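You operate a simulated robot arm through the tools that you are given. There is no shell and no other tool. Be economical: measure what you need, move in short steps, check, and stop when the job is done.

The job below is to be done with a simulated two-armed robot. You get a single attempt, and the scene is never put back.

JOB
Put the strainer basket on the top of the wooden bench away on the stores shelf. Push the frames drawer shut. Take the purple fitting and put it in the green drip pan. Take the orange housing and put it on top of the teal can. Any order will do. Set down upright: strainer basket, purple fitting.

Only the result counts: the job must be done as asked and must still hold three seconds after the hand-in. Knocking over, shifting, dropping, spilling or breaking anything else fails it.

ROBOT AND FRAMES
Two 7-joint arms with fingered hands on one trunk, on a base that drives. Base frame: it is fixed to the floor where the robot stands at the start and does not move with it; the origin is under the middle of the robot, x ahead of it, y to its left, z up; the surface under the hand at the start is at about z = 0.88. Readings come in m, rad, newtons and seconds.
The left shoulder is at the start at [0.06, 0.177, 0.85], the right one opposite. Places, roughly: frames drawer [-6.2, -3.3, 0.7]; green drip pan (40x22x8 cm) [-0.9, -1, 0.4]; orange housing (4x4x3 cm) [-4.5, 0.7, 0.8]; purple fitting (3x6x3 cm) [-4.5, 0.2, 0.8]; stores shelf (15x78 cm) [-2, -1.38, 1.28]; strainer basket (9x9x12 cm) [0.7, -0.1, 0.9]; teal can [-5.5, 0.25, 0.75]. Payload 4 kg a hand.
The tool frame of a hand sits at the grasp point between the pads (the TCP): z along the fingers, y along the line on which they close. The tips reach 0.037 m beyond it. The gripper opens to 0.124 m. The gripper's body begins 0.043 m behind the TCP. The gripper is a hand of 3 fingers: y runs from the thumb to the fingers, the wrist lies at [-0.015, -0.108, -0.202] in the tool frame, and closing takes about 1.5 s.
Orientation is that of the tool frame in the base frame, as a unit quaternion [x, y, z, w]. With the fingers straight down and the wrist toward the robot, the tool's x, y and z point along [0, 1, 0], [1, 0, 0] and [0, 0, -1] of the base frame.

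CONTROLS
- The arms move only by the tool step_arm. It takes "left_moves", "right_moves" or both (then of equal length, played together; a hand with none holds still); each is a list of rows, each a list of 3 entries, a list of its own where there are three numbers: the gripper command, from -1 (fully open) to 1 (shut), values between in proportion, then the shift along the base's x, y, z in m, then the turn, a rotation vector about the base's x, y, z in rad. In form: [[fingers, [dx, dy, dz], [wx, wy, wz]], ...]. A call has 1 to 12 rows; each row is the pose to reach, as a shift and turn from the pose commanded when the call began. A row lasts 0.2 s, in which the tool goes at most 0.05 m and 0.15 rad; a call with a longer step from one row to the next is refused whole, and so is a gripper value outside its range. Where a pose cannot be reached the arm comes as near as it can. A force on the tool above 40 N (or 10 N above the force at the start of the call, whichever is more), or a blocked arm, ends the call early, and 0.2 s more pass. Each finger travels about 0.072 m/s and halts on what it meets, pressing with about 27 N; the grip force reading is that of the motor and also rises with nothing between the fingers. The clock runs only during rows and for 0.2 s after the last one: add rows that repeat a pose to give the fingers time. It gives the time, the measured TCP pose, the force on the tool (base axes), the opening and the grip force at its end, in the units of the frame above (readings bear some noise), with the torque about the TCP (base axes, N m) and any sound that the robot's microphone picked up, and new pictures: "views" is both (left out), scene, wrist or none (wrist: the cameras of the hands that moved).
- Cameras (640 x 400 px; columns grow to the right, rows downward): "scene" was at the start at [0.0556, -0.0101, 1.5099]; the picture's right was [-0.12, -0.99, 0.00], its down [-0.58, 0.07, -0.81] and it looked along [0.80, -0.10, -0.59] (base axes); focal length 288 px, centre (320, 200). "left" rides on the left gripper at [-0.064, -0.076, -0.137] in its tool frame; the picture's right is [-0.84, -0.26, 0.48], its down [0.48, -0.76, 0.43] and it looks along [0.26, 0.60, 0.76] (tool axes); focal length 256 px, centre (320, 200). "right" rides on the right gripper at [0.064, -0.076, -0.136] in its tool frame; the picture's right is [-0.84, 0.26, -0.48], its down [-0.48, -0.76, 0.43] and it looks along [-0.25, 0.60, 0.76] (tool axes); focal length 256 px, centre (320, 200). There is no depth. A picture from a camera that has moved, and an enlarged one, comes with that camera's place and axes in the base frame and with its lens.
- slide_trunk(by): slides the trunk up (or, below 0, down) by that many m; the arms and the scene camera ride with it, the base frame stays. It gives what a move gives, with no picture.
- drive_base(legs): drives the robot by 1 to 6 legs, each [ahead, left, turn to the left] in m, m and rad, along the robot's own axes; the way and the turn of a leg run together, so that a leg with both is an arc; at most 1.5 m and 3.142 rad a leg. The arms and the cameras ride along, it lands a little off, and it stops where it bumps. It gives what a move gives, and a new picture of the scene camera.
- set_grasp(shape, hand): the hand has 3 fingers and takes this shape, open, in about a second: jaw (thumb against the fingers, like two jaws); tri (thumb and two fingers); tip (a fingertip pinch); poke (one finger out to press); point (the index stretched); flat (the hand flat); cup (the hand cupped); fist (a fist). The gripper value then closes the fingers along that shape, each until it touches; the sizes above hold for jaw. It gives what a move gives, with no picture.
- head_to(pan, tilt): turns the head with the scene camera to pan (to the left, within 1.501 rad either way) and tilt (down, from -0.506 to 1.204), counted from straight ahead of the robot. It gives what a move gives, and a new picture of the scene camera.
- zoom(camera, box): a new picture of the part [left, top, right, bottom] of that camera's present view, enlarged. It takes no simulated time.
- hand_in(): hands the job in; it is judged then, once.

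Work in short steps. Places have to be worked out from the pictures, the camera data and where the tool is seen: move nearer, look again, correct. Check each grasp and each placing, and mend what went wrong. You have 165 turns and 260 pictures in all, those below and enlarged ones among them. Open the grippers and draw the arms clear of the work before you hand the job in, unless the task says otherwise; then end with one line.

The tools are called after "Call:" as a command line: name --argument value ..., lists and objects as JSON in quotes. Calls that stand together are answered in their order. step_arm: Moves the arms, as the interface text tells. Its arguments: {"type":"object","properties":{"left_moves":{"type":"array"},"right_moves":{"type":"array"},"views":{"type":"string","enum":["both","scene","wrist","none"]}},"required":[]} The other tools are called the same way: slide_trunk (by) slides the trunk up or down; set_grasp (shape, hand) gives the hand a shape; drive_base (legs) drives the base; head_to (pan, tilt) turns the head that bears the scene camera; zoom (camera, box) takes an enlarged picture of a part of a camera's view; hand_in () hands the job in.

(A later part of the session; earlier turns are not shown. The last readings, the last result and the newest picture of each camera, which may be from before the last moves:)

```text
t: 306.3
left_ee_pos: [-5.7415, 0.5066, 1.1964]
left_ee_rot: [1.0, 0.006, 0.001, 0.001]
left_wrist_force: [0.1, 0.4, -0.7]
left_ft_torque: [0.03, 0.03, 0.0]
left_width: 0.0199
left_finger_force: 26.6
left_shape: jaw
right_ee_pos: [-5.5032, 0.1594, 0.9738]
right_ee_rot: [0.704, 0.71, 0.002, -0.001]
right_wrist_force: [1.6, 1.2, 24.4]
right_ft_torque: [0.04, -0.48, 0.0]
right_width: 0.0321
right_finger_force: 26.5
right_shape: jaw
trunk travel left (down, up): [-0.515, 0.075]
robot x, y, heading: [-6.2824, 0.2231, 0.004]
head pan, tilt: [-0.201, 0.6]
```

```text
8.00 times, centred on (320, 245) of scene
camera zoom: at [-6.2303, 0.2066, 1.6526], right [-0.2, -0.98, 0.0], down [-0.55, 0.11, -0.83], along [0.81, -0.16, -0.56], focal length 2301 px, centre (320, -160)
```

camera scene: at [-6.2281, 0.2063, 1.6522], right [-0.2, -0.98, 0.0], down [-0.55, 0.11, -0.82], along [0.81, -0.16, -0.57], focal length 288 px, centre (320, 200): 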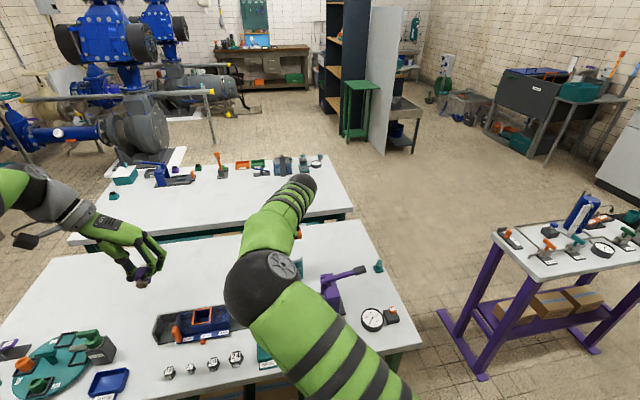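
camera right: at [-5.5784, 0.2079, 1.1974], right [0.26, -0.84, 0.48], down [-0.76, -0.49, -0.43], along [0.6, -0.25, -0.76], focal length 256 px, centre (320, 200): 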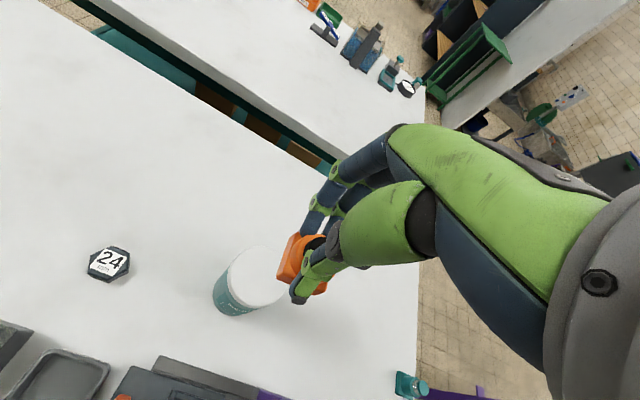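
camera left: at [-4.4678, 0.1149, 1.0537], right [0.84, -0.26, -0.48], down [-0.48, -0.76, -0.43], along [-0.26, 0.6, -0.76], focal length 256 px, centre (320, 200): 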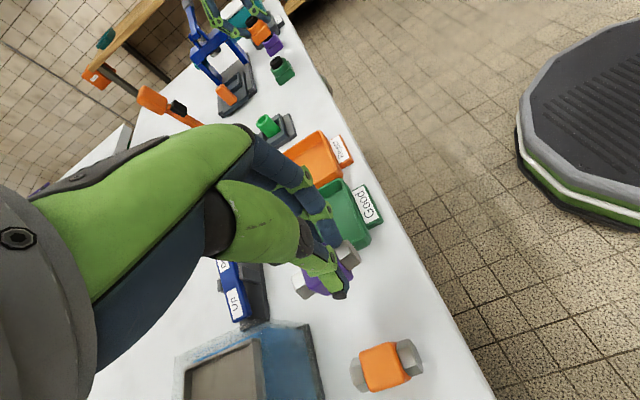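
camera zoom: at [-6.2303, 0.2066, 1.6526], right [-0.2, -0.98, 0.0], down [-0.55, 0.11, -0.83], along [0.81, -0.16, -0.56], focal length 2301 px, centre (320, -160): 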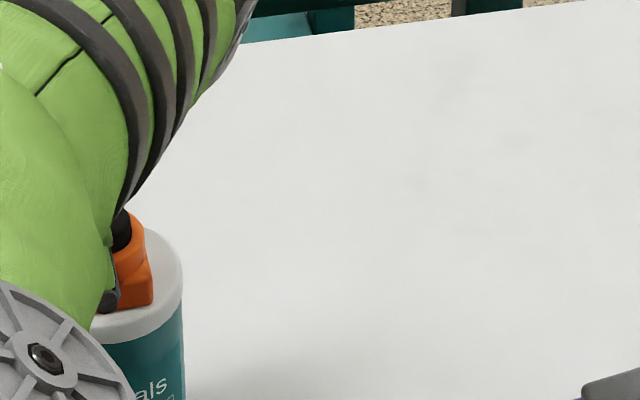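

Contact reached (24 N). I ease up 4 mm to relax and then open gradually.

Call:
step_arm --right_moves '[[1, [0, 0, 0.003], [0, 0, 0]], [1, [0, 0, 0.004], [0, 0, 0]], [0.45, [0, 0, 0.004], [0, 0, 0]], [0.35, [0, 0, 0.004], [0, 0, 0]], [0.2, [0, 0, 0.004], [0, 0, 0]], [0, [0, 0, 0.004], [0, 0, 0]], [-0.2, [0, 0, 0.004], [0, 0, 0]], [-0.2, [0, 0, 0.004], [0, 0, 0]]]' --views "none"

Call:
zoom --camera "right" --box '[200, 180, 400, 350]'

```text
t: 308.1
left_ee_pos: [-5.7386, 0.5057, 1.1946]
left_ee_rot: [1.0, 0.006, -0.001, 0.0]
left_wrist_force: [-0.4, 0.0, -1.8]
left_ft_torque: [0.0, 0.03, 0.0]
left_width: 0.0197
left_finger_force: 26.8
left_shape: jaw
right_ee_pos: [-5.5027, 0.1591, 0.974]
right_ee_rot: [0.705, 0.709, 0.001, -0.003]
right_wrist_force: [-0.5, 0.2, 0.6]
right_ft_torque: [-0.01, 0.01, 0.04]
right_width: 0.0741
right_finger_force: 0.0
right_shape: jaw
trunk travel left (down, up): [-0.515, 0.075]
robot x, y, heading: [-6.2862, 0.2206, 0.003]
head pan, tilt: [-0.201, 0.6]
```

```text
2.35 times, centred on (300, 265) of right
camera zoom: at [-5.5795, 0.2221, 1.1107], right [0.26, -0.84, 0.48], down [-0.76, -0.49, -0.43], along [0.6, -0.25, -0.76], focal length 602 px, centre (367, 47)
```

zoom: 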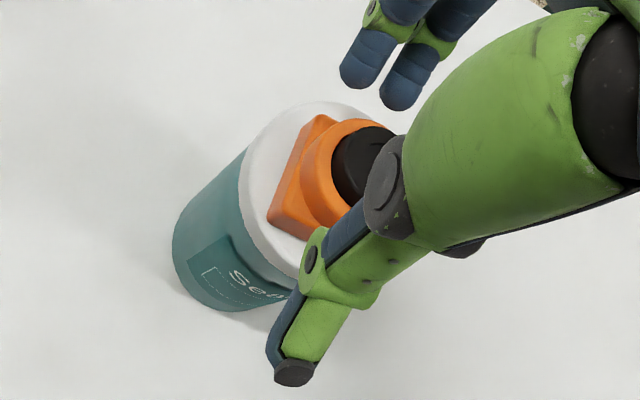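

The housing sits on the lid and the fingers are clear. I raise the right hand straight up, then retract.

Call:
step_arm --right_moves '[[-0.2, [0, 0, 0.02], [0, 0, 0]], [-0.2, [0, 0, 0.05], [0, 0, 0]], [-0.2, [0, 0, 0.09], [0, 0, 0]], [-0.2, [0, 0, 0.13], [0, 0, 0]], [-0.2, [0, 0, 0.17], [0, 0, 0]], [-0.2, [0, 0, 0.21], [0, 0, 0]], [-0.2, [-0.035, -0.025, 0.21], [0, 0, 0]], [-0.2, [-0.07, -0.05, 0.21], [0, 0, 0]], [-0.2, [-0.105, -0.075, 0.21], [0, 0, 0]], [-0.2, [-0.14, -0.1, 0.21], [0, 0, 0]], [-0.2, [-0.175, -0.125, 0.21], [0, 0, 0]], [-0.2, [-0.21, -0.15, 0.21], [0, 0, 0]]]' --views "wrist"

Call:
zoom --camera "right" --box '[100, 0, 300, 160]'

```text
t: 310.7
left_ee_pos: [-5.7393, 0.5068, 1.1956]
left_ee_rot: [1.0, 0.007, -0.001, -0.001]
left_wrist_force: [0.2, 0.2, -0.9]
left_ft_torque: [0.02, 0.01, -0.01]
left_width: 0.0198
left_finger_force: 26.8
left_shape: jaw
right_ee_pos: [-5.714, 0.0091, 1.1861]
right_ee_rot: [0.705, 0.71, 0.001, -0.003]
right_wrist_force: [0.1, -0.3, 0.2]
right_ft_torque: [-0.03, 0.0, 0.0]
right_width: 0.0741
right_finger_force: 0.1
right_shape: jaw
trunk travel left (down, up): [-0.515, 0.075]
robot x, y, heading: [-6.2856, 0.2197, -0.001]
head pan, tilt: [-0.201, 0.6]
camera right: at [-5.7903, 0.0713, 1.3239], right [0.26, -0.84, 0.48], down [-0.76, -0.49, -0.44], along [0.6, -0.25, -0.76], focal length 256 px, centre (320, 200)
```

right: 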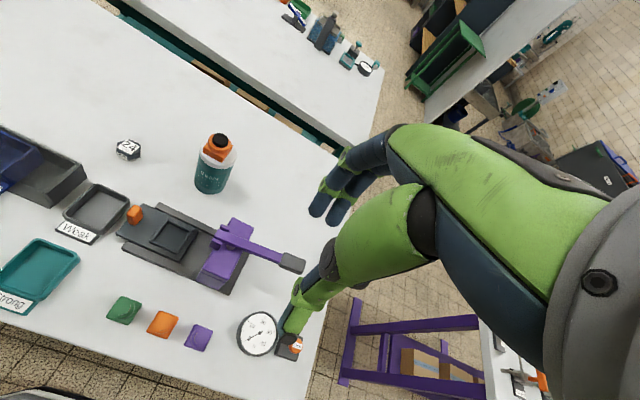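

```text
2.50 times, centred on (200, 80) of right
camera zoom: at [-5.7903, 0.0713, 1.3239], right [0.26, -0.84, 0.48], down [-0.76, -0.49, -0.44], along [0.6, -0.25, -0.76], focal length 640 px, centre (620, 500)
```

zoom: 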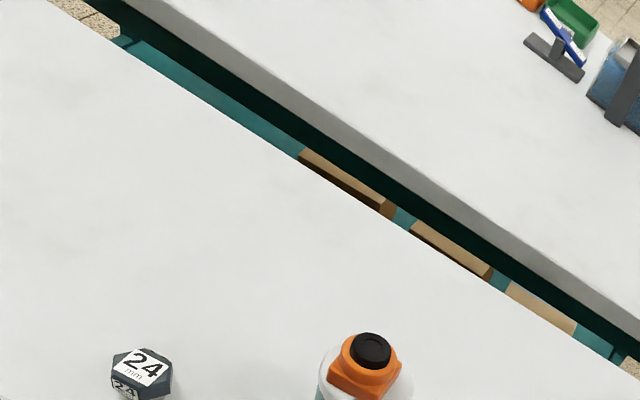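

The orange housing is standing on the teal can. Now to the drip pan with the fitting: I drive back by the north aisle and then down to the aisle at y≈-0.2.

Call:
drive_base --legs '[[-0.1, 0, 0], [0, 1.5, 0], [1.4, 0, 0], [1.25, 0, 0], [0, -1.0, 0], [0, -0.95, 0]]'

```text
t: 340.7
left_ee_pos: [-3.2395, -0.045, 1.1956]
left_ee_rot: [1.0, -0.003, 0.0, -0.001]
left_wrist_force: [-0.7, 0.0, -1.2]
left_ft_torque: [-0.01, 0.04, 0.03]
left_width: 0.0197
left_finger_force: 26.9
left_shape: jaw
right_ee_pos: [-3.2209, -0.543, 1.1872]
right_ee_rot: [0.711, 0.703, 0.001, -0.003]
right_wrist_force: [0.2, 0.8, 0.2]
right_ft_torque: [0.05, 0.01, 0.03]
right_width: 0.074
right_finger_force: 0.1
right_shape: jaw
trunk travel left (down, up): [-0.515, 0.075]
robot x, y, heading: [-3.7868, -0.3189, -0.009]
head pan, tilt: [-0.201, 0.6]
camera scene: at [-3.7334, -0.3366, 1.6522], right [-0.21, -0.98, 0.0], down [-0.55, 0.12, -0.82], along [0.81, -0.18, -0.57], focal length 288 px, centre (320, 200)
```

scene: 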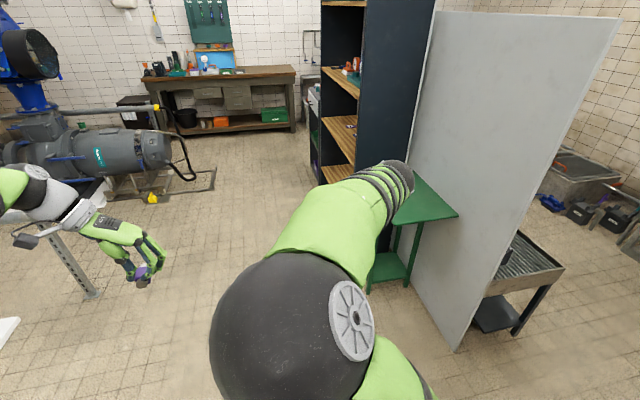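

I move to y≈-0.2 and drive ahead along the aisle to x≈-1.15.

Call:
drive_base --legs '[[0, 0.12, 0.009], [1.4, 0, 0], [1.2, 0, 0]]'

Call:
head_to --pan -1.2 --tilt 0.7

```text
t: 354.2
left_ee_pos: [-0.6453, 0.1288, 1.1958]
left_ee_rot: [1.0, 0.012, -0.001, -0.001]
left_wrist_force: [0.1, 0.0, -2.0]
left_ft_torque: [0.01, 0.02, 0.04]
left_width: 0.0196
left_finger_force: 27.0
left_shape: jaw
right_ee_pos: [-0.613, -0.3699, 1.1857]
right_ee_rot: [0.701, 0.714, 0.0, -0.002]
right_wrist_force: [0.5, -0.3, 0.3]
right_ft_torque: [0.0, -0.02, -0.01]
right_width: 0.0743
right_finger_force: 0.1
right_shape: jaw
trunk travel left (down, up): [-0.515, 0.075]
robot x, y, heading: [-1.186, -0.1635, 0.012]
head pan, tilt: [-0.201, 0.6]
camera scene: at [-1.1305, -0.1776, 1.6521], right [-0.18, -0.98, 0.0], down [-0.56, 0.1, -0.82], along [0.81, -0.15, -0.57], focal length 288 px, centre (320, 200)
```

scene: 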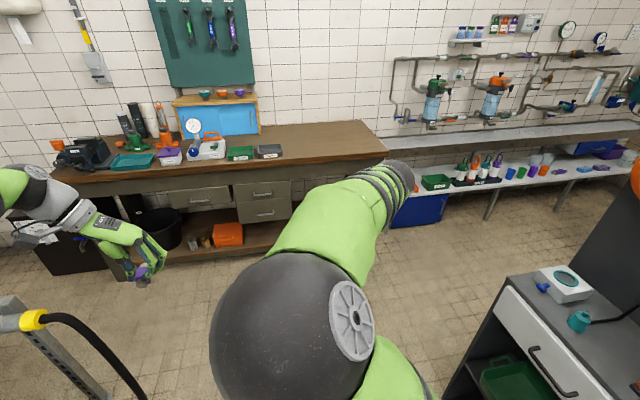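

```text
t: 355.5
left_ee_pos: [-0.6454, 0.128, 1.195]
left_ee_rot: [1.0, 0.012, 0.0, -0.001]
left_wrist_force: [1.1, 1.1, -1.4]
left_ft_torque: [0.02, 0.02, 0.01]
left_width: 0.0195
left_finger_force: 26.6
left_shape: jaw
right_ee_pos: [-0.6128, -0.3688, 1.1868]
right_ee_rot: [0.701, 0.714, 0.001, -0.003]
right_wrist_force: [0.1, -0.1, 0.2]
right_ft_torque: [0.05, 0.01, -0.02]
right_width: 0.0742
right_finger_force: 0.0
right_shape: jaw
trunk travel left (down, up): [-0.515, 0.075]
robot x, y, heading: [-1.1857, -0.162, 0.01]
head pan, tilt: [-1.201, 0.7]
camera scene: at [-1.1858, -0.24, 1.6436], right [-0.93, -0.38, 0.0], down [-0.24, 0.6, -0.77], along [0.29, -0.71, -0.64], focal length 288 px, centre (320, 200)
```

scene: 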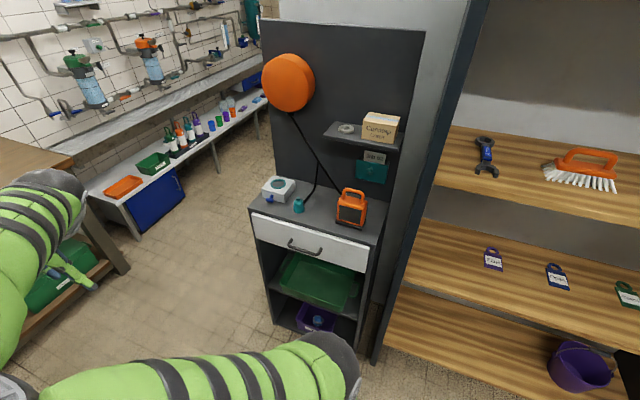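

The green drip pan is on the shelf under the drawer. I zoom in.

Call:
zoom --camera "scene" --box '[230, 180, 400, 350]'

```text
2.35 times, centred on (315, 265) of scene
camera zoom: at [-1.1858, -0.24, 1.6436], right [-0.93, -0.38, 0.0], down [-0.24, 0.6, -0.77], along [0.29, -0.71, -0.64], focal length 677 px, centre (332, 47)
```

zoom: 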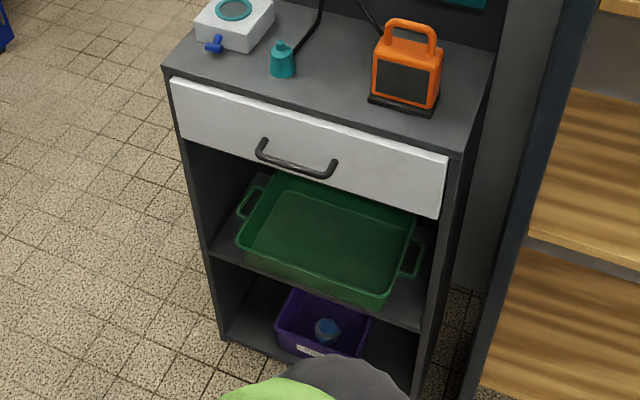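

The pan (x -1.03…-0.71, y -0.89…-1.09, rim ≈0.48) sits in an open cubby below the drawer (bottom ≈0.74). I'll insert the left hand pitched about 30° so the wrist stays outside. First I retract the right hand and turn to face -y.

Call:
step_arm --right_moves '[[-0.2, [-0.03, 0, 0], [0, 0, 0]], [-0.2, [-0.06, 0, 0], [0, 0, 0]], [-0.2, [-0.09, 0, 0], [0, 0, 0]], [-0.2, [-0.1, 0, 0], [0, 0, 0]]]' --views "none"

Call:
drive_base --legs '[[0, 0, -1.581], [0.03, 0.04, 0]]'

Call:
head_to --pan 0.25 --tilt 0.85

```text
t: 356.5
left_ee_pos: [-0.6449, 0.1276, 1.1956]
left_ee_rot: [1.0, 0.012, 0.001, -0.001]
left_wrist_force: [0.0, 0.6, -0.9]
left_ft_torque: [0.01, 0.03, -0.02]
left_width: 0.0197
left_finger_force: 26.6
left_shape: jaw
right_ee_pos: [-0.7141, -0.3679, 1.1876]
right_ee_rot: [0.701, 0.714, -0.001, -0.003]
right_wrist_force: [0.2, 0.8, -0.3]
right_ft_torque: [0.02, 0.02, -0.03]
right_width: 0.0741
right_finger_force: 0.0
right_shape: jaw
trunk travel left (down, up): [-0.515, 0.075]
robot x, y, heading: [-1.1893, -0.1627, 0.012]
head pan, tilt: [-1.201, 0.7]
```

```text
t: 361.2
left_ee_pos: [-0.8605, -0.7361, 1.1946]
left_ee_rot: [0.712, -0.702, -0.001, -0.001]
left_wrist_force: [0.0, 0.2, -1.2]
left_ft_torque: [0.0, 0.04, -0.01]
left_width: 0.0178
left_finger_force: 27.2
left_shape: jaw
right_ee_pos: [-1.3569, -0.6637, 1.1872]
right_ee_rot: [1.0, 0.004, 0.002, -0.001]
right_wrist_force: [0.8, 1.0, -0.4]
right_ft_torque: [0.01, 0.07, -0.03]
right_width: 0.0744
right_finger_force: 0.1
right_shape: jaw
trunk travel left (down, up): [-0.515, 0.075]
robot x, y, heading: [-1.147, -0.1919, -1.565]
head pan, tilt: [-1.201, 0.7]
camera scene: at [-1.2254, -0.1933, 1.6436], right [-0.37, 0.93, 0.0], down [0.6, 0.24, -0.77], along [-0.71, -0.28, -0.64], focal length 288 px, centre (320, 200)
```

scene: 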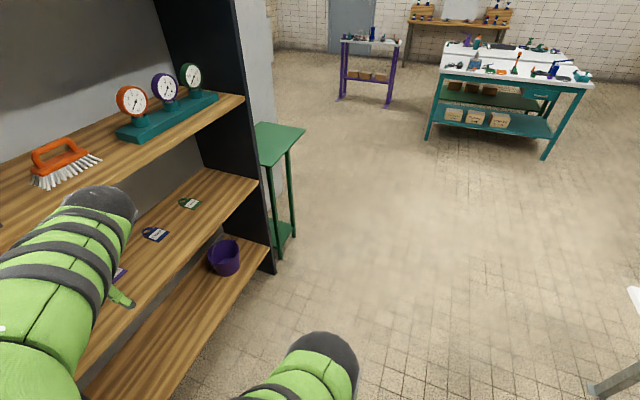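

```text
t: 362.8
left_ee_pos: [-0.8623, -0.7355, 1.1951]
left_ee_rot: [0.712, -0.702, -0.001, 0.0]
left_wrist_force: [-1.3, 0.1, -1.5]
left_ft_torque: [0.01, 0.0, -0.01]
left_width: 0.0177
left_finger_force: 27.2
left_shape: jaw
right_ee_pos: [-1.3584, -0.6637, 1.1872]
right_ee_rot: [1.0, 0.003, 0.002, -0.002]
right_wrist_force: [-0.4, 0.9, -0.4]
right_ft_torque: [0.0, -0.01, 0.04]
right_width: 0.0741
right_finger_force: 0.1
right_shape: jaw
trunk travel left (down, up): [-0.515, 0.075]
robot x, y, heading: [-1.149, -0.1951, -1.567]
head pan, tilt: [0.25, 0.85]
camera scene: at [-1.1286, -0.2365, 1.6313], right [-0.97, -0.25, 0.0], down [-0.19, 0.73, -0.66], along [0.17, -0.64, -0.75], focal length 288 px, centre (320, 200)
```

scene: 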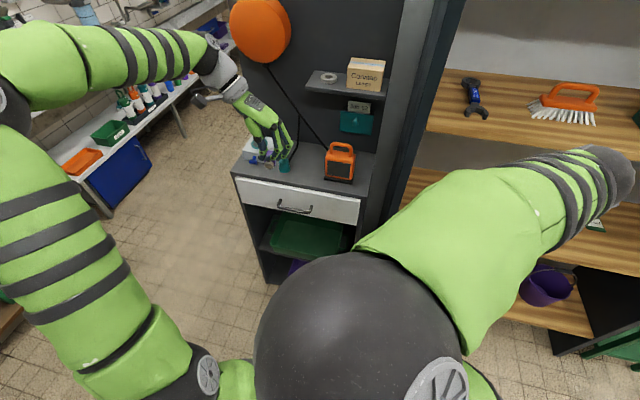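

The left grip width fell to 0.0178, so the fitting may be shifting in the grip. I check it in the left wrist camera.

Call:
zoom --camera "left" --box '[240, 180, 440, 360]'

Call:
zoom --camera "scene" --box '[210, 80, 310, 180]'

```text
2.22 times, centred on (340, 270) of left
camera zoom: at [-0.7853, -0.6718, 1.3333], right [0.25, 0.84, -0.48], down [0.77, -0.47, -0.43], along [-0.59, -0.26, -0.76], focal length 569 px, centre (276, 44)
```

zoom: 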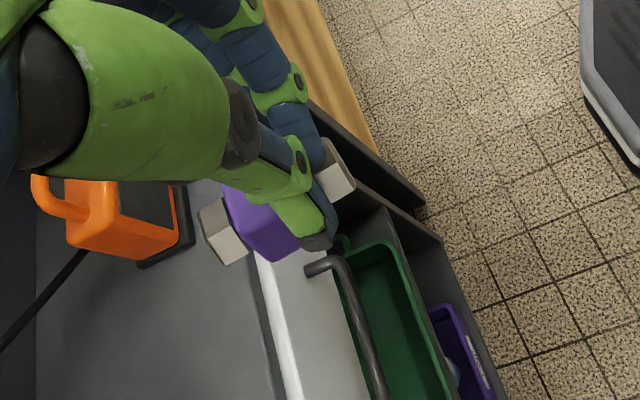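

```text
4.00 times, centred on (260, 130) of scene
camera zoom: at [-1.1286, -0.2365, 1.6313], right [-0.97, -0.25, 0.0], down [-0.19, 0.73, -0.66], along [0.17, -0.64, -0.75], focal length 1150 px, centre (560, 480)
```

zoom: 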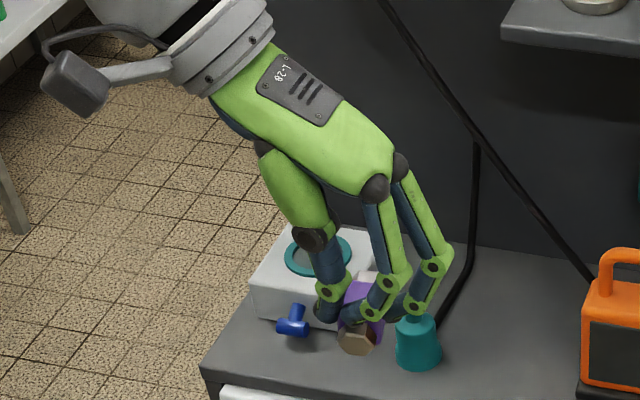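

The fitting is still well held. I lower the trunk (two slides) to bring the left hand to the cubby's height, in front of the desk.

Call:
slide_trunk --by -0.4

Call:
slide_trunk --by -0.11

Call:
head_to --pan 0.35 --tilt 0.75

```text
t: 366.6
left_ee_pos: [-0.8625, -0.7342, 0.7949]
left_ee_rot: [0.712, -0.702, -0.001, 0.001]
left_wrist_force: [-0.1, 0.4, -0.7]
left_ft_torque: [0.02, -0.01, 0.0]
left_width: 0.0177
left_finger_force: 27.1
left_shape: jaw
right_ee_pos: [-1.359, -0.6631, 0.788]
right_ee_rot: [1.0, 0.005, 0.003, -0.002]
right_wrist_force: [0.0, -0.2, -0.7]
right_ft_torque: [-0.02, -0.01, 0.01]
right_width: 0.0743
right_finger_force: 0.0
right_shape: jaw
trunk travel left (down, up): [-0.115, 0.475]
robot x, y, heading: [-1.1448, -0.1902, -1.568]
head pan, tilt: [0.25, 0.85]
```

```text
t: 368.1
left_ee_pos: [-0.8629, -0.7358, 0.6853]
left_ee_rot: [0.712, -0.703, 0.0, 0.0]
left_wrist_force: [-0.3, -0.1, -0.9]
left_ft_torque: [0.02, 0.01, 0.02]
left_width: 0.0179
left_finger_force: 26.6
left_shape: jaw
right_ee_pos: [-1.3587, -0.6617, 0.6777]
right_ee_rot: [1.0, 0.004, 0.003, -0.001]
right_wrist_force: [0.7, -0.1, -0.4]
right_ft_torque: [0.0, -0.01, 0.0]
right_width: 0.0742
right_finger_force: 0.1
right_shape: jaw
trunk travel left (down, up): [-0.005, 0.585]
robot x, y, heading: [-1.1478, -0.1897, -1.572]
head pan, tilt: [0.25, 0.85]
```

```text
t: 368.7
left_ee_pos: [-0.8626, -0.7365, 0.6856]
left_ee_rot: [0.712, -0.702, 0.0, 0.001]
left_wrist_force: [-0.7, -0.5, -1.2]
left_ft_torque: [0.01, -0.03, -0.01]
left_width: 0.0179
left_finger_force: 26.9
left_shape: jaw
right_ee_pos: [-1.3593, -0.6625, 0.6777]
right_ee_rot: [1.0, 0.004, 0.003, -0.002]
right_wrist_force: [0.4, 0.1, 0.5]
right_ft_torque: [0.04, -0.02, 0.0]
right_width: 0.0741
right_finger_force: 0.1
right_shape: jaw
trunk travel left (down, up): [-0.005, 0.585]
robot x, y, heading: [-1.1475, -0.1885, -1.566]
head pan, tilt: [0.351, 0.75]
camera scene: at [-1.1195, -0.2384, 1.1293], right [-0.94, -0.35, 0.0], down [-0.24, 0.64, -0.73], along [0.25, -0.69, -0.68], focal length 288 px, centre (320, 200)
```

scene: 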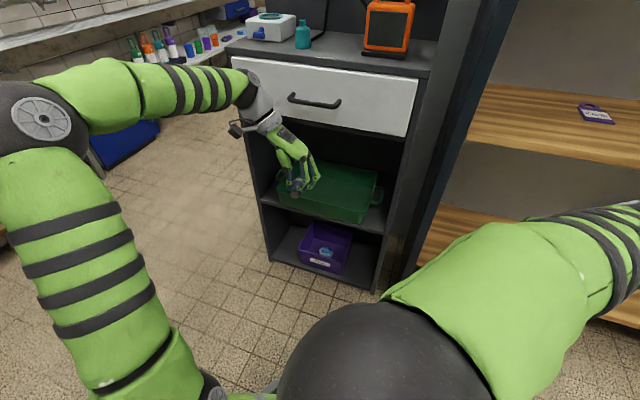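

Good view of cubby, pan and hand. I zoom to re-measure the pan and the clearance.

Call:
zoom --camera "scene" --box '[220, 80, 430, 290]'

Call:
zoom --camera "left" --box '[0, 0, 640, 400]'

```text
1.90 times, centred on (325, 185) of scene
camera zoom: at [-1.1195, -0.2384, 1.1293], right [-0.94, -0.35, 0.0], down [-0.24, 0.64, -0.73], along [0.25, -0.69, -0.68], focal length 548 px, centre (310, 229)
```

zoom: 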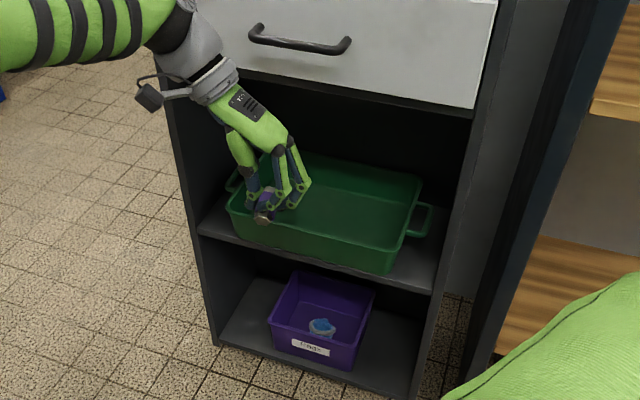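

```text
1.00 times, centred on (320, 200) of left (not enlarged: the box is as wide or as high as the picture)
camera zoom: at [-0.7854, -0.6717, 0.8233], right [0.25, 0.84, -0.48], down [0.77, -0.47, -0.43], along [-0.59, -0.26, -0.76], focal length 256 px, centre (320, 200)
```

zoom: 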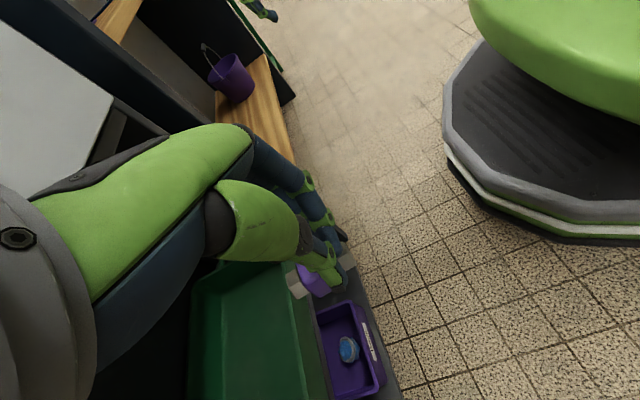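

Re-measured: pan front ≈ y -0.87, rim ≈0.50, drawer bottom ≈0.76. I pitch the left hand 35° forward and lower to z≈0.58, still in front of the cubby.

Call:
step_arm --left_moves '[[1, [0, 0, -0.02], [-0.122, 0, 0]], [1, [0, 0, -0.04], [-0.244, 0, 0]], [1, [0, 0, -0.06], [-0.366, 0, 0]], [1, [0, 0, -0.08], [-0.488, 0, 0]], [1, [0, 0, -0.105], [-0.61, 0, 0]], [1, [0, 0, -0.105], [-0.61, 0, 0]]]'

Call:
zoom --camera "scene" --box '[220, 80, 400, 260]'

```text
t: 370.1
left_ee_pos: [-0.8626, -0.7346, 0.5791]
left_ee_rot: [0.679, -0.67, 0.211, 0.213]
left_wrist_force: [0.4, 0.5, -1.5]
left_ft_torque: [0.03, -0.03, 0.02]
left_width: 0.0172
left_finger_force: 27.1
left_shape: jaw
right_ee_pos: [-1.3586, -0.6621, 0.6774]
right_ee_rot: [1.0, 0.004, 0.002, -0.002]
right_wrist_force: [-0.3, -0.8, 0.2]
right_ft_torque: [-0.03, -0.01, 0.0]
right_width: 0.0741
right_finger_force: 0.1
right_shape: jaw
trunk travel left (down, up): [-0.005, 0.585]
robot x, y, heading: [-1.1484, -0.1892, -1.57]
head pan, tilt: [0.351, 0.75]
camera scene: at [-1.1195, -0.2384, 1.1293], right [-0.94, -0.35, 0.0], down [-0.24, 0.64, -0.73], along [0.25, -0.69, -0.68], focal length 288 px, centre (320, 200)
camera left: at [-0.7856, -0.6034, 0.6558], right [0.25, 0.41, -0.88], down [0.77, -0.64, -0.08], along [-0.59, -0.65, -0.47], focal length 256 px, centre (320, 200)
```

scene: 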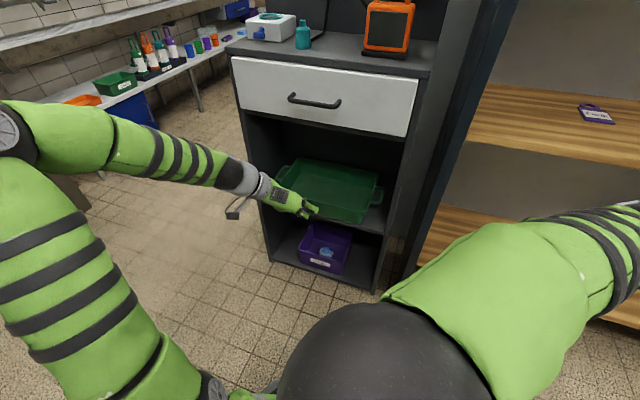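
left: 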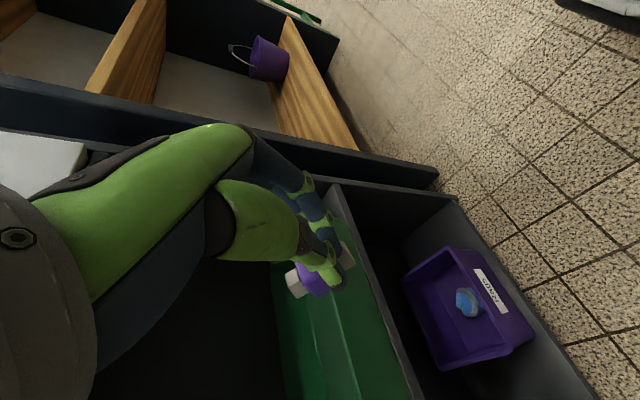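

```text
2.22 times, centred on (310, 170) of scene
camera zoom: at [-1.1195, -0.2384, 1.1293], right [-0.94, -0.35, 0.0], down [-0.24, 0.64, -0.73], along [0.25, -0.69, -0.68], focal length 639 px, centre (342, 267)
```

zoom: 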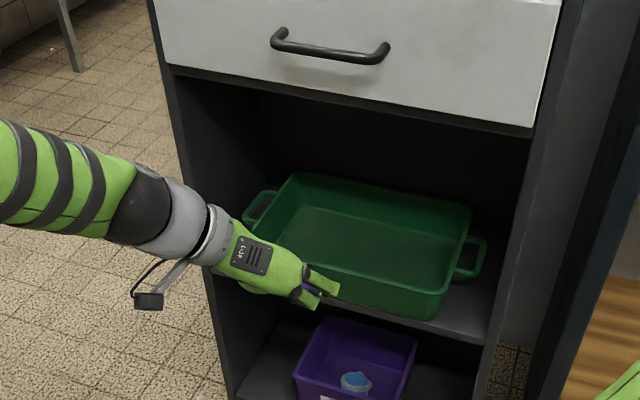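

Forearm comes in from the left, clear of the drawer. I lift 1 cm and move over the pan's front rim to y≈-0.905.

Call:
step_arm --left_moves '[[1, [0, -0.035, 0.012], [0, 0, 0]], [1, [0, -0.08, 0.013], [0, 0, 0]], [1, [0, -0.125, 0.013], [0, 0, 0]], [1, [0, -0.17, 0.013], [0, 0, 0]], [1, [0, -0.17, 0.013], [0, 0, 0]]]' --views "wrist"

Call:
zoom --camera "scene" --box '[220, 80, 400, 260]'

```text
t: 371.3
left_ee_pos: [-0.8622, -0.9053, 0.5952]
left_ee_rot: [0.68, -0.669, 0.211, 0.214]
left_wrist_force: [0.0, -0.2, -1.8]
left_ft_torque: [0.08, 0.05, 0.01]
left_width: 0.0175
left_finger_force: 26.6
left_shape: jaw
right_ee_pos: [-1.3585, -0.6612, 0.6769]
right_ee_rot: [1.0, 0.004, 0.002, -0.002]
right_wrist_force: [0.2, -0.1, 0.1]
right_ft_torque: [0.01, 0.02, 0.0]
right_width: 0.074
right_finger_force: 0.1
right_shape: jaw
trunk travel left (down, up): [-0.005, 0.585]
robot x, y, heading: [-1.149, -0.1886, -1.563]
head pan, tilt: [0.351, 0.75]
camera left: at [-0.7855, -0.7757, 0.6711], right [0.25, 0.41, -0.88], down [0.77, -0.64, -0.09], along [-0.59, -0.65, -0.47], focal length 256 px, centre (320, 200)
```

left: 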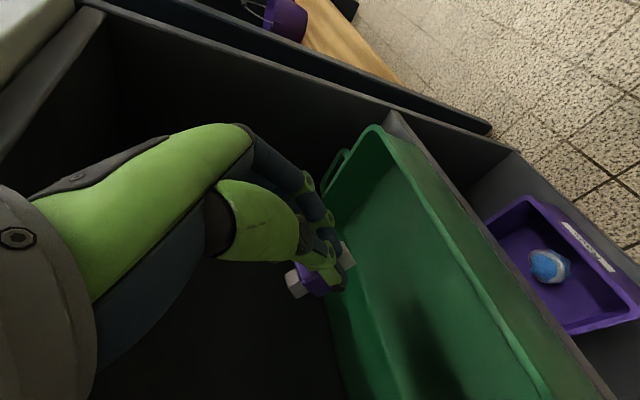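

```text
2.22 times, centred on (310, 170) of scene
camera zoom: at [-1.1195, -0.2384, 1.1293], right [-0.94, -0.35, 0.0], down [-0.24, 0.64, -0.73], along [0.25, -0.69, -0.68], focal length 639 px, centre (342, 267)
```

zoom: 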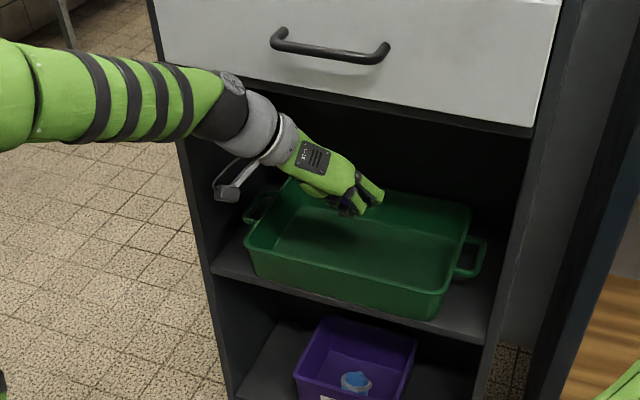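

Hand and fitting are over the pan. I descend diagonally into it, to y≈-0.955, z≈0.52.

Call:
step_arm --left_moves '[[1, [-0.002, -0.012, -0.025], [0, 0, 0]], [1, [-0.004, -0.028, -0.05], [0, 0, 0]], [1, [-0.005, -0.05, -0.075], [0, 0, 0]], [1, [-0.005, -0.05, -0.075], [0, 0, 0]]]' --views "wrist"

Call:
zoom --camera "scene" --box '[240, 110, 380, 250]'

```text
t: 372.3
left_ee_pos: [-0.868, -0.9557, 0.5186]
left_ee_rot: [0.68, -0.669, 0.211, 0.214]
left_wrist_force: [0.3, -0.5, -1.7]
left_ft_torque: [0.02, 0.01, -0.01]
left_width: 0.0174
left_finger_force: 26.8
left_shape: jaw
right_ee_pos: [-1.359, -0.6629, 0.6772]
right_ee_rot: [1.0, 0.005, 0.003, -0.002]
right_wrist_force: [0.4, 1.2, -0.5]
right_ft_torque: [-0.01, 0.05, 0.01]
right_width: 0.0744
right_finger_force: 0.1
right_shape: jaw
trunk travel left (down, up): [-0.005, 0.585]
robot x, y, heading: [-1.1441, -0.192, -1.566]
head pan, tilt: [0.351, 0.75]
camera left: at [-0.7906, -0.8249, 0.5947], right [0.25, 0.41, -0.88], down [0.77, -0.64, -0.08], along [-0.59, -0.65, -0.47], focal length 256 px, centre (320, 200)
```

left: 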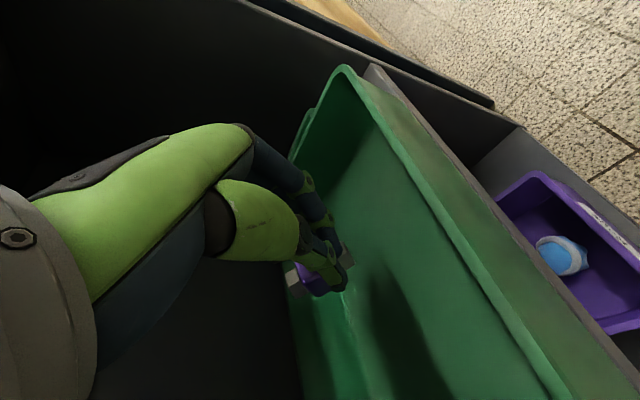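

```text
2.86 times, centred on (310, 180) of scene
camera zoom: at [-1.1195, -0.2385, 1.1293], right [-0.94, -0.35, 0.0], down [-0.24, 0.64, -0.73], along [0.25, -0.69, -0.68], focal length 822 px, centre (349, 257)
```

zoom: 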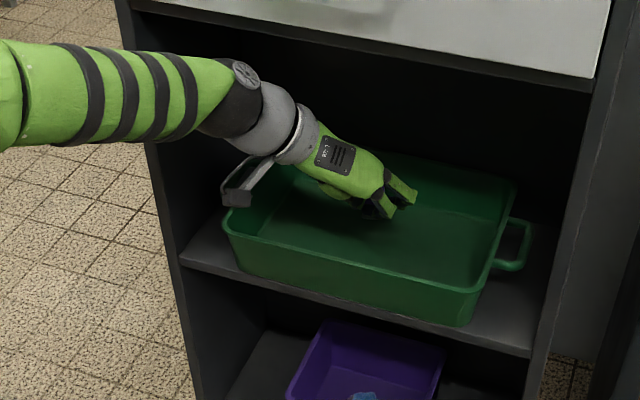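

The hand is inside the pan area with clearance. I lower in small steps until contact with the pan floor.

Call:
step_arm --left_moves '[[1, [0, -0.004, -0.01], [0, 0, 0]], [1, [0, -0.006, -0.018], [0, 0, 0]], [1, [0, -0.008, -0.024], [0, 0, 0]], [1, [0, -0.008, -0.028], [0, 0, 0]], [1, [0, -0.008, -0.028], [0, 0, 0]]]' --views "wrist"

Call:
zoom --camera "left" --box '[240, 180, 440, 360]'

```text
t: 373.5
left_ee_pos: [-0.8678, -0.9636, 0.49]
left_ee_rot: [0.68, -0.669, 0.211, 0.213]
left_wrist_force: [0.2, 0.4, -1.5]
left_ft_torque: [0.07, 0.04, -0.03]
left_width: 0.0174
left_finger_force: 27.1
left_shape: jaw
right_ee_pos: [-1.3585, -0.6629, 0.6769]
right_ee_rot: [1.0, 0.004, 0.003, -0.002]
right_wrist_force: [0.6, 0.5, 0.1]
right_ft_torque: [-0.07, 0.02, 0.05]
right_width: 0.0743
right_finger_force: 0.1
right_shape: jaw
trunk travel left (down, up): [-0.005, 0.585]
robot x, y, heading: [-1.147, -0.1911, -1.57]
head pan, tilt: [0.351, 0.75]
camera left: at [-0.7902, -0.8335, 0.5662], right [0.25, 0.41, -0.88], down [0.77, -0.64, -0.09], along [-0.59, -0.65, -0.47], focal length 256 px, centre (320, 200)
```

left: 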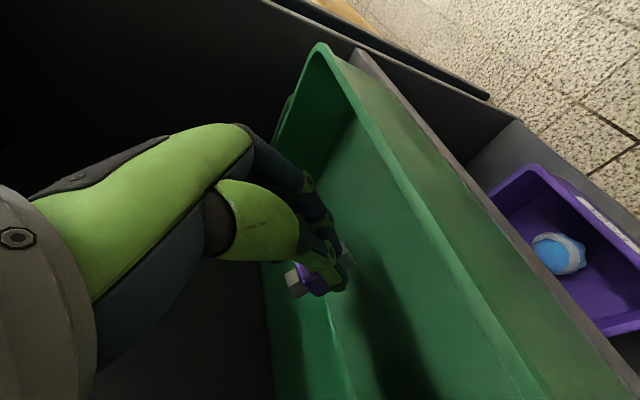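

```text
2.22 times, centred on (340, 270) of left
camera zoom: at [-0.7902, -0.8335, 0.5662], right [0.25, 0.41, -0.88], down [0.77, -0.64, -0.09], along [-0.59, -0.65, -0.47], focal length 569 px, centre (276, 44)
```

zoom: 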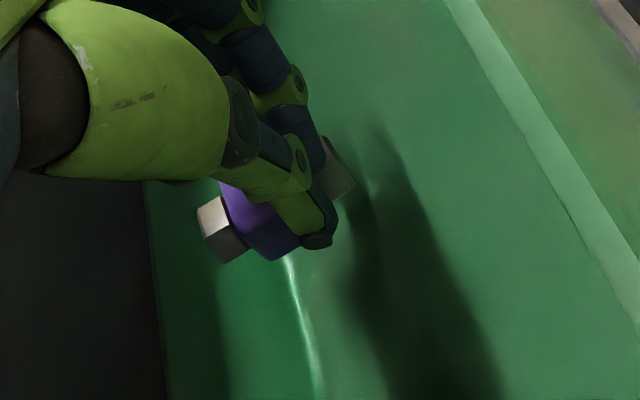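

No contact yet. I continue downward in small steps, keeping y.

Call:
step_arm --left_moves '[[1, [0, 0.002, -0.007], [0, 0, 0]], [1, [0, 0.004, -0.014], [0, 0, 0]], [1, [0, 0.005, -0.02], [0, 0, 0]], [1, [0, 0.005, -0.02], [0, 0, 0]]]' --views "none"

Call:
zoom --camera "left" --box '[240, 180, 440, 360]'

Call:
zoom --camera "scene" --box '[240, 110, 380, 250]'

```text
t: 374.5
left_ee_pos: [-0.8676, -0.9589, 0.4699]
left_ee_rot: [0.679, -0.67, 0.211, 0.212]
left_wrist_force: [-0.3, -0.8, -1.9]
left_ft_torque: [0.05, 0.0, 0.03]
left_width: 0.0174
left_finger_force: 27.2
left_shape: jaw
right_ee_pos: [-1.358, -0.6629, 0.6764]
right_ee_rot: [1.0, 0.004, 0.003, -0.002]
right_wrist_force: [0.2, 0.5, 1.1]
right_ft_torque: [-0.01, 0.03, 0.02]
right_width: 0.0745
right_finger_force: 0.1
right_shape: jaw
trunk travel left (down, up): [-0.005, 0.585]
robot x, y, heading: [-1.1484, -0.1927, -1.564]
head pan, tilt: [0.351, 0.75]
```

```text
2.22 times, centred on (340, 270) of left
camera zoom: at [-0.7904, -0.8282, 0.5465], right [0.24, 0.41, -0.88], down [0.77, -0.64, -0.09], along [-0.59, -0.65, -0.47], focal length 569 px, centre (276, 44)
```

zoom: 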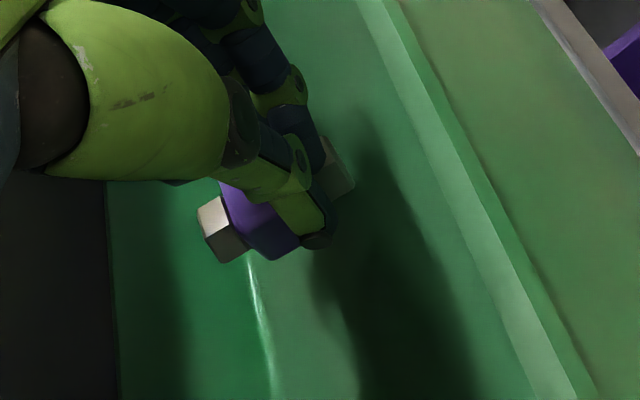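

```text
2.86 times, centred on (310, 180) of scene
camera zoom: at [-1.1195, -0.2385, 1.1293], right [-0.94, -0.35, 0.0], down [-0.24, 0.64, -0.73], along [0.25, -0.69, -0.68], focal length 822 px, centre (349, 257)
```

zoom: 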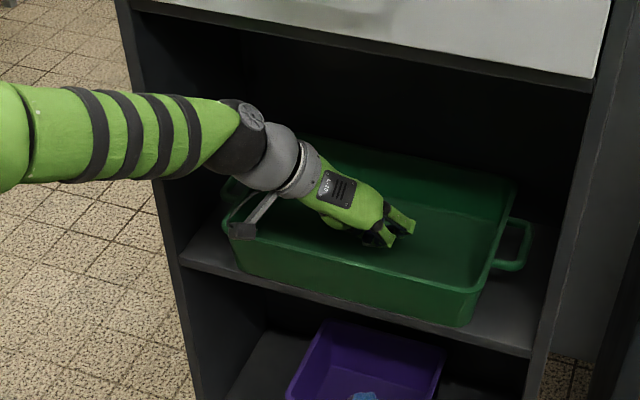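

Still hanging free. I move 8 mm outward to keep the wrist camera clear of the rim, and continue down in small steps.

Call:
step_arm --left_moves '[[1, [0, 0.008, 0], [0, 0, 0]], [1, [0, 0.008, -0.006], [0, 0, 0]], [1, [0, 0.008, -0.011], [0, 0, 0]], [1, [0, 0.008, -0.016], [0, 0, 0]], [1, [0, 0.008, -0.016], [0, 0, 0]]]' --views "none"

Call:
zoom --camera "left" --box '[240, 180, 440, 360]'

Call:
zoom --camera "scene" --box '[260, 140, 360, 240]'

```text
t: 375.7
left_ee_pos: [-0.8669, -0.9512, 0.4553]
left_ee_rot: [0.679, -0.67, 0.212, 0.214]
left_wrist_force: [0.5, 1.1, 9.1]
left_ft_torque: [-0.07, 0.03, 0.02]
left_width: 0.0177
left_finger_force: 27.0
left_shape: jaw
right_ee_pos: [-1.3589, -0.6623, 0.6774]
right_ee_rot: [1.0, 0.004, 0.003, 0.0]
right_wrist_force: [0.2, 0.5, 1.1]
right_ft_torque: [0.02, 0.0, 0.02]
right_width: 0.074
right_finger_force: 0.1
right_shape: jaw
trunk travel left (down, up): [-0.005, 0.585]
robot x, y, heading: [-1.148, -0.1915, -1.567]
head pan, tilt: [0.351, 0.75]
```

```text
2.22 times, centred on (340, 270) of left
camera zoom: at [-0.7899, -0.8204, 0.5325], right [0.25, 0.41, -0.88], down [0.77, -0.64, -0.08], along [-0.59, -0.65, -0.47], focal length 569 px, centre (276, 44)
```

zoom: 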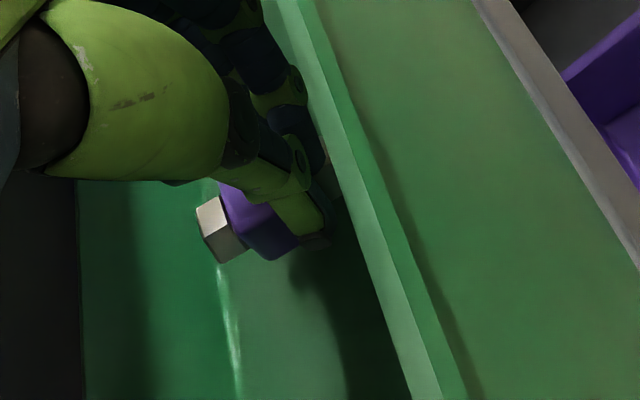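

```text
4.00 times, centred on (310, 190) of scene
camera zoom: at [-1.1197, -0.2378, 1.1295], right [-0.94, -0.35, 0.0], down [-0.24, 0.64, -0.73], along [0.25, -0.69, -0.68], focal length 1150 px, centre (360, 240)
```

zoom: 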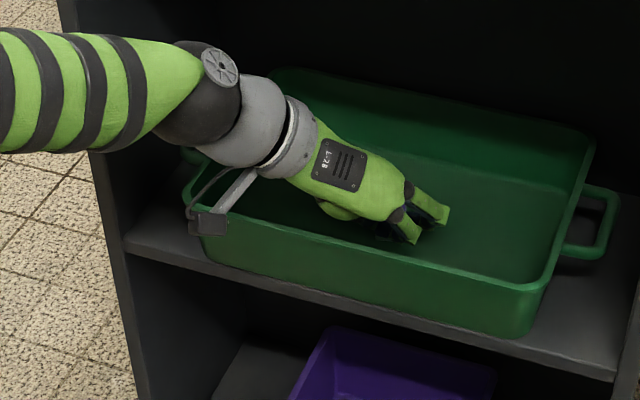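

Contact force 9 N with nearly no torque about the TCP: the fitting's rear end touches the pan floor. I release slowly, opening to about 0.05.

Call:
step_arm --left_moves '[[0.8, [0, 0, 0.001], [0, 0, 0]], [0.7, [0, 0, 0.001], [0, 0, 0]], [0.6, [0, 0, 0.001], [0, 0, 0]], [0.5, [0, 0, 0.001], [0, 0, 0]], [0.35, [0, 0, 0.001], [0, 0, 0]], [0.2, [0, 0, 0.001], [0, 0, 0]], [0.2, [0, 0, 0.001], [0, 0, 0]]]' --views "none"

Call:
zoom --camera "left" --box '[240, 180, 440, 360]'

Call:
zoom --camera "scene" --box '[260, 140, 360, 240]'

```text
t: 377.3
left_ee_pos: [-0.8663, -0.9506, 0.4546]
left_ee_rot: [0.679, -0.67, 0.211, 0.213]
left_wrist_force: [-1.0, 0.1, -0.1]
left_ft_torque: [-0.01, -0.02, 0.01]
left_width: 0.0491
left_finger_force: 0.0
left_shape: jaw
right_ee_pos: [-1.3588, -0.6626, 0.6776]
right_ee_rot: [1.0, 0.004, 0.002, -0.002]
right_wrist_force: [-0.3, -0.3, -0.1]
right_ft_torque: [0.0, -0.03, 0.0]
right_width: 0.0738
right_finger_force: 0.1
right_shape: jaw
trunk travel left (down, up): [-0.005, 0.585]
robot x, y, heading: [-1.1467, -0.1894, -1.567]
head pan, tilt: [0.351, 0.75]
```

```text
2.22 times, centred on (340, 270) of left
camera zoom: at [-0.7893, -0.8201, 0.5316], right [0.25, 0.41, -0.88], down [0.77, -0.64, -0.09], along [-0.59, -0.65, -0.47], focal length 569 px, centre (276, 44)
```

zoom: 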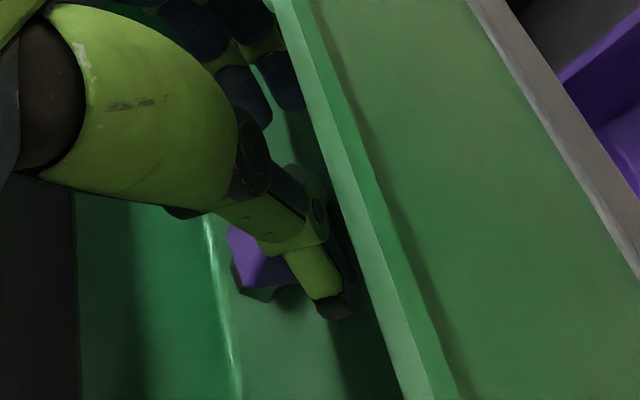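

```text
4.00 times, centred on (310, 190) of scene
camera zoom: at [-1.1195, -0.2384, 1.1293], right [-0.94, -0.35, 0.0], down [-0.24, 0.64, -0.73], along [0.25, -0.69, -0.68], focal length 1150 px, centre (360, 240)
```

zoom: 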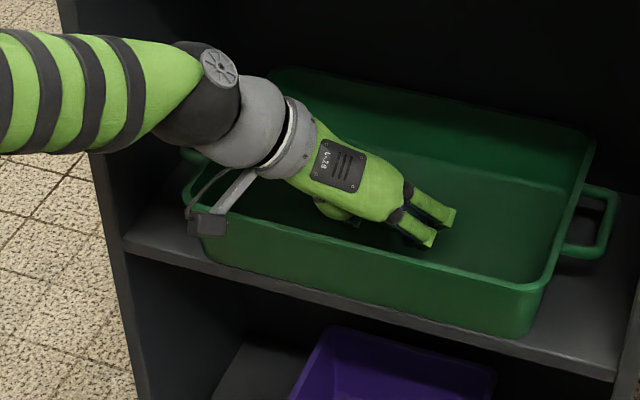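

The fitting has dropped onto the pan floor and the fingers are free. I withdraw along the finger axis (back and up), then outward.

Call:
step_arm --left_moves '[[0.1, [0, 0.008, 0.012], [0, 0, 0]], [0.1, [0, 0.02, 0.03], [0, 0, 0]], [0.1, [0, 0.04, 0.06], [0, 0, 0]], [0.1, [0, 0.06, 0.09], [0, 0, 0]], [0.1, [0, 0.085, 0.12], [0, 0, 0]], [0.1, [0, 0.13, 0.135], [0, 0, 0]], [0.1, [0, 0.175, 0.135], [0, 0, 0]], [0.1, [0, 0.22, 0.135], [0, 0, 0]], [0.1, [0, 0.26, 0.135], [0, 0, 0]]]' --views "scene"

Call:
zoom --camera "scene" --box '[260, 140, 390, 240]'

Call:
zoom --camera "left" --box '[200, 180, 440, 400]'

```text
t: 379.3
left_ee_pos: [-0.8661, -0.6913, 0.5901]
left_ee_rot: [0.679, -0.67, 0.211, 0.213]
left_wrist_force: [0.0, 0.2, 0.3]
left_ft_torque: [0.0, -0.02, 0.0]
left_width: 0.0555
left_finger_force: 0.1
left_shape: jaw
right_ee_pos: [-1.3595, -0.6631, 0.6777]
right_ee_rot: [1.0, 0.003, 0.003, -0.002]
right_wrist_force: [-1.0, -0.1, -0.8]
right_ft_torque: [0.01, -0.04, 0.0]
right_width: 0.0742
right_finger_force: 0.0
right_shape: jaw
trunk travel left (down, up): [-0.005, 0.585]
robot x, y, heading: [-1.1492, -0.191, -1.567]
head pan, tilt: [0.351, 0.75]
camera scene: at [-1.1196, -0.2386, 1.1293], right [-0.94, -0.35, 0.0], down [-0.24, 0.64, -0.73], along [0.25, -0.69, -0.68], focal length 288 px, centre (320, 200)
```

scene: 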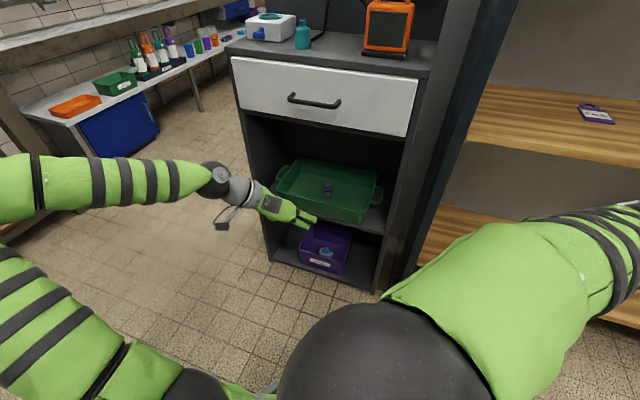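

```text
4.00 times, centred on (325, 190) of scene
camera zoom: at [-1.1196, -0.2386, 1.1293], right [-0.94, -0.35, 0.0], down [-0.24, 0.64, -0.73], along [0.25, -0.69, -0.68], focal length 1150 px, centre (300, 240)
```

zoom: 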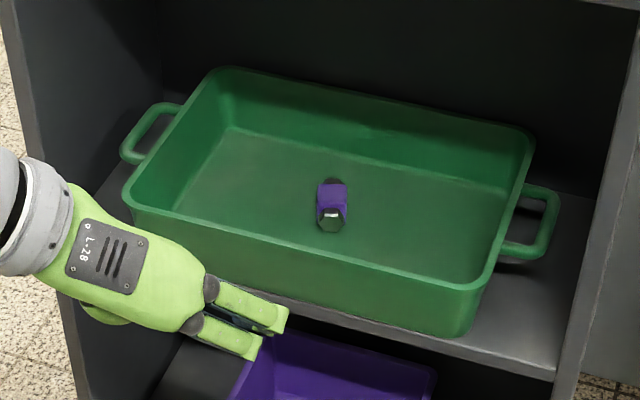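

```text
1.82 times, centred on (320, 290) of left
camera zoom: at [-0.7899, -0.5604, 0.6669], right [0.25, 0.41, -0.88], down [0.77, -0.64, -0.09], along [-0.59, -0.65, -0.47], focal length 465 px, centre (320, 36)
```

zoom: 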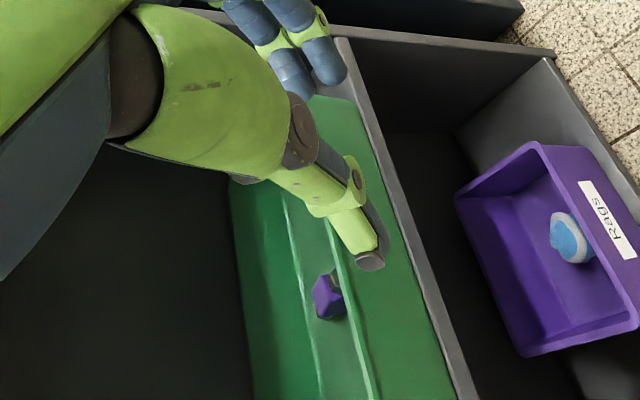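

The fitting lies in the pan. I zoom closely to judge its uprightness.

Call:
zoom --camera "scene" --box '[315, 178, 345, 200]'

```text
16.00 times, centred on (330, 189) of scene
camera zoom: at [-1.1196, -0.2386, 1.1293], right [-0.94, -0.35, 0.0], down [-0.24, 0.64, -0.73], along [0.25, -0.69, -0.68], focal length 4602 px, centre (160, 376)
```

zoom: 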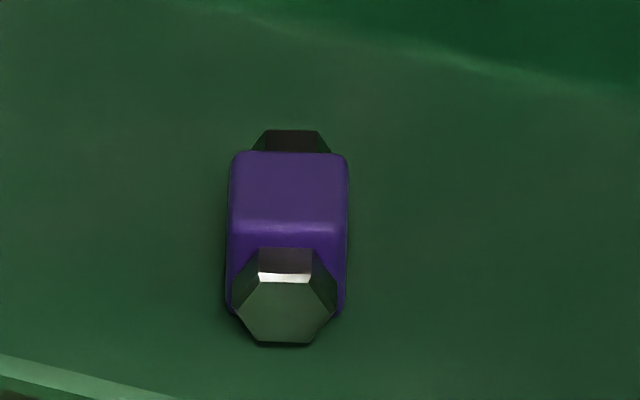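

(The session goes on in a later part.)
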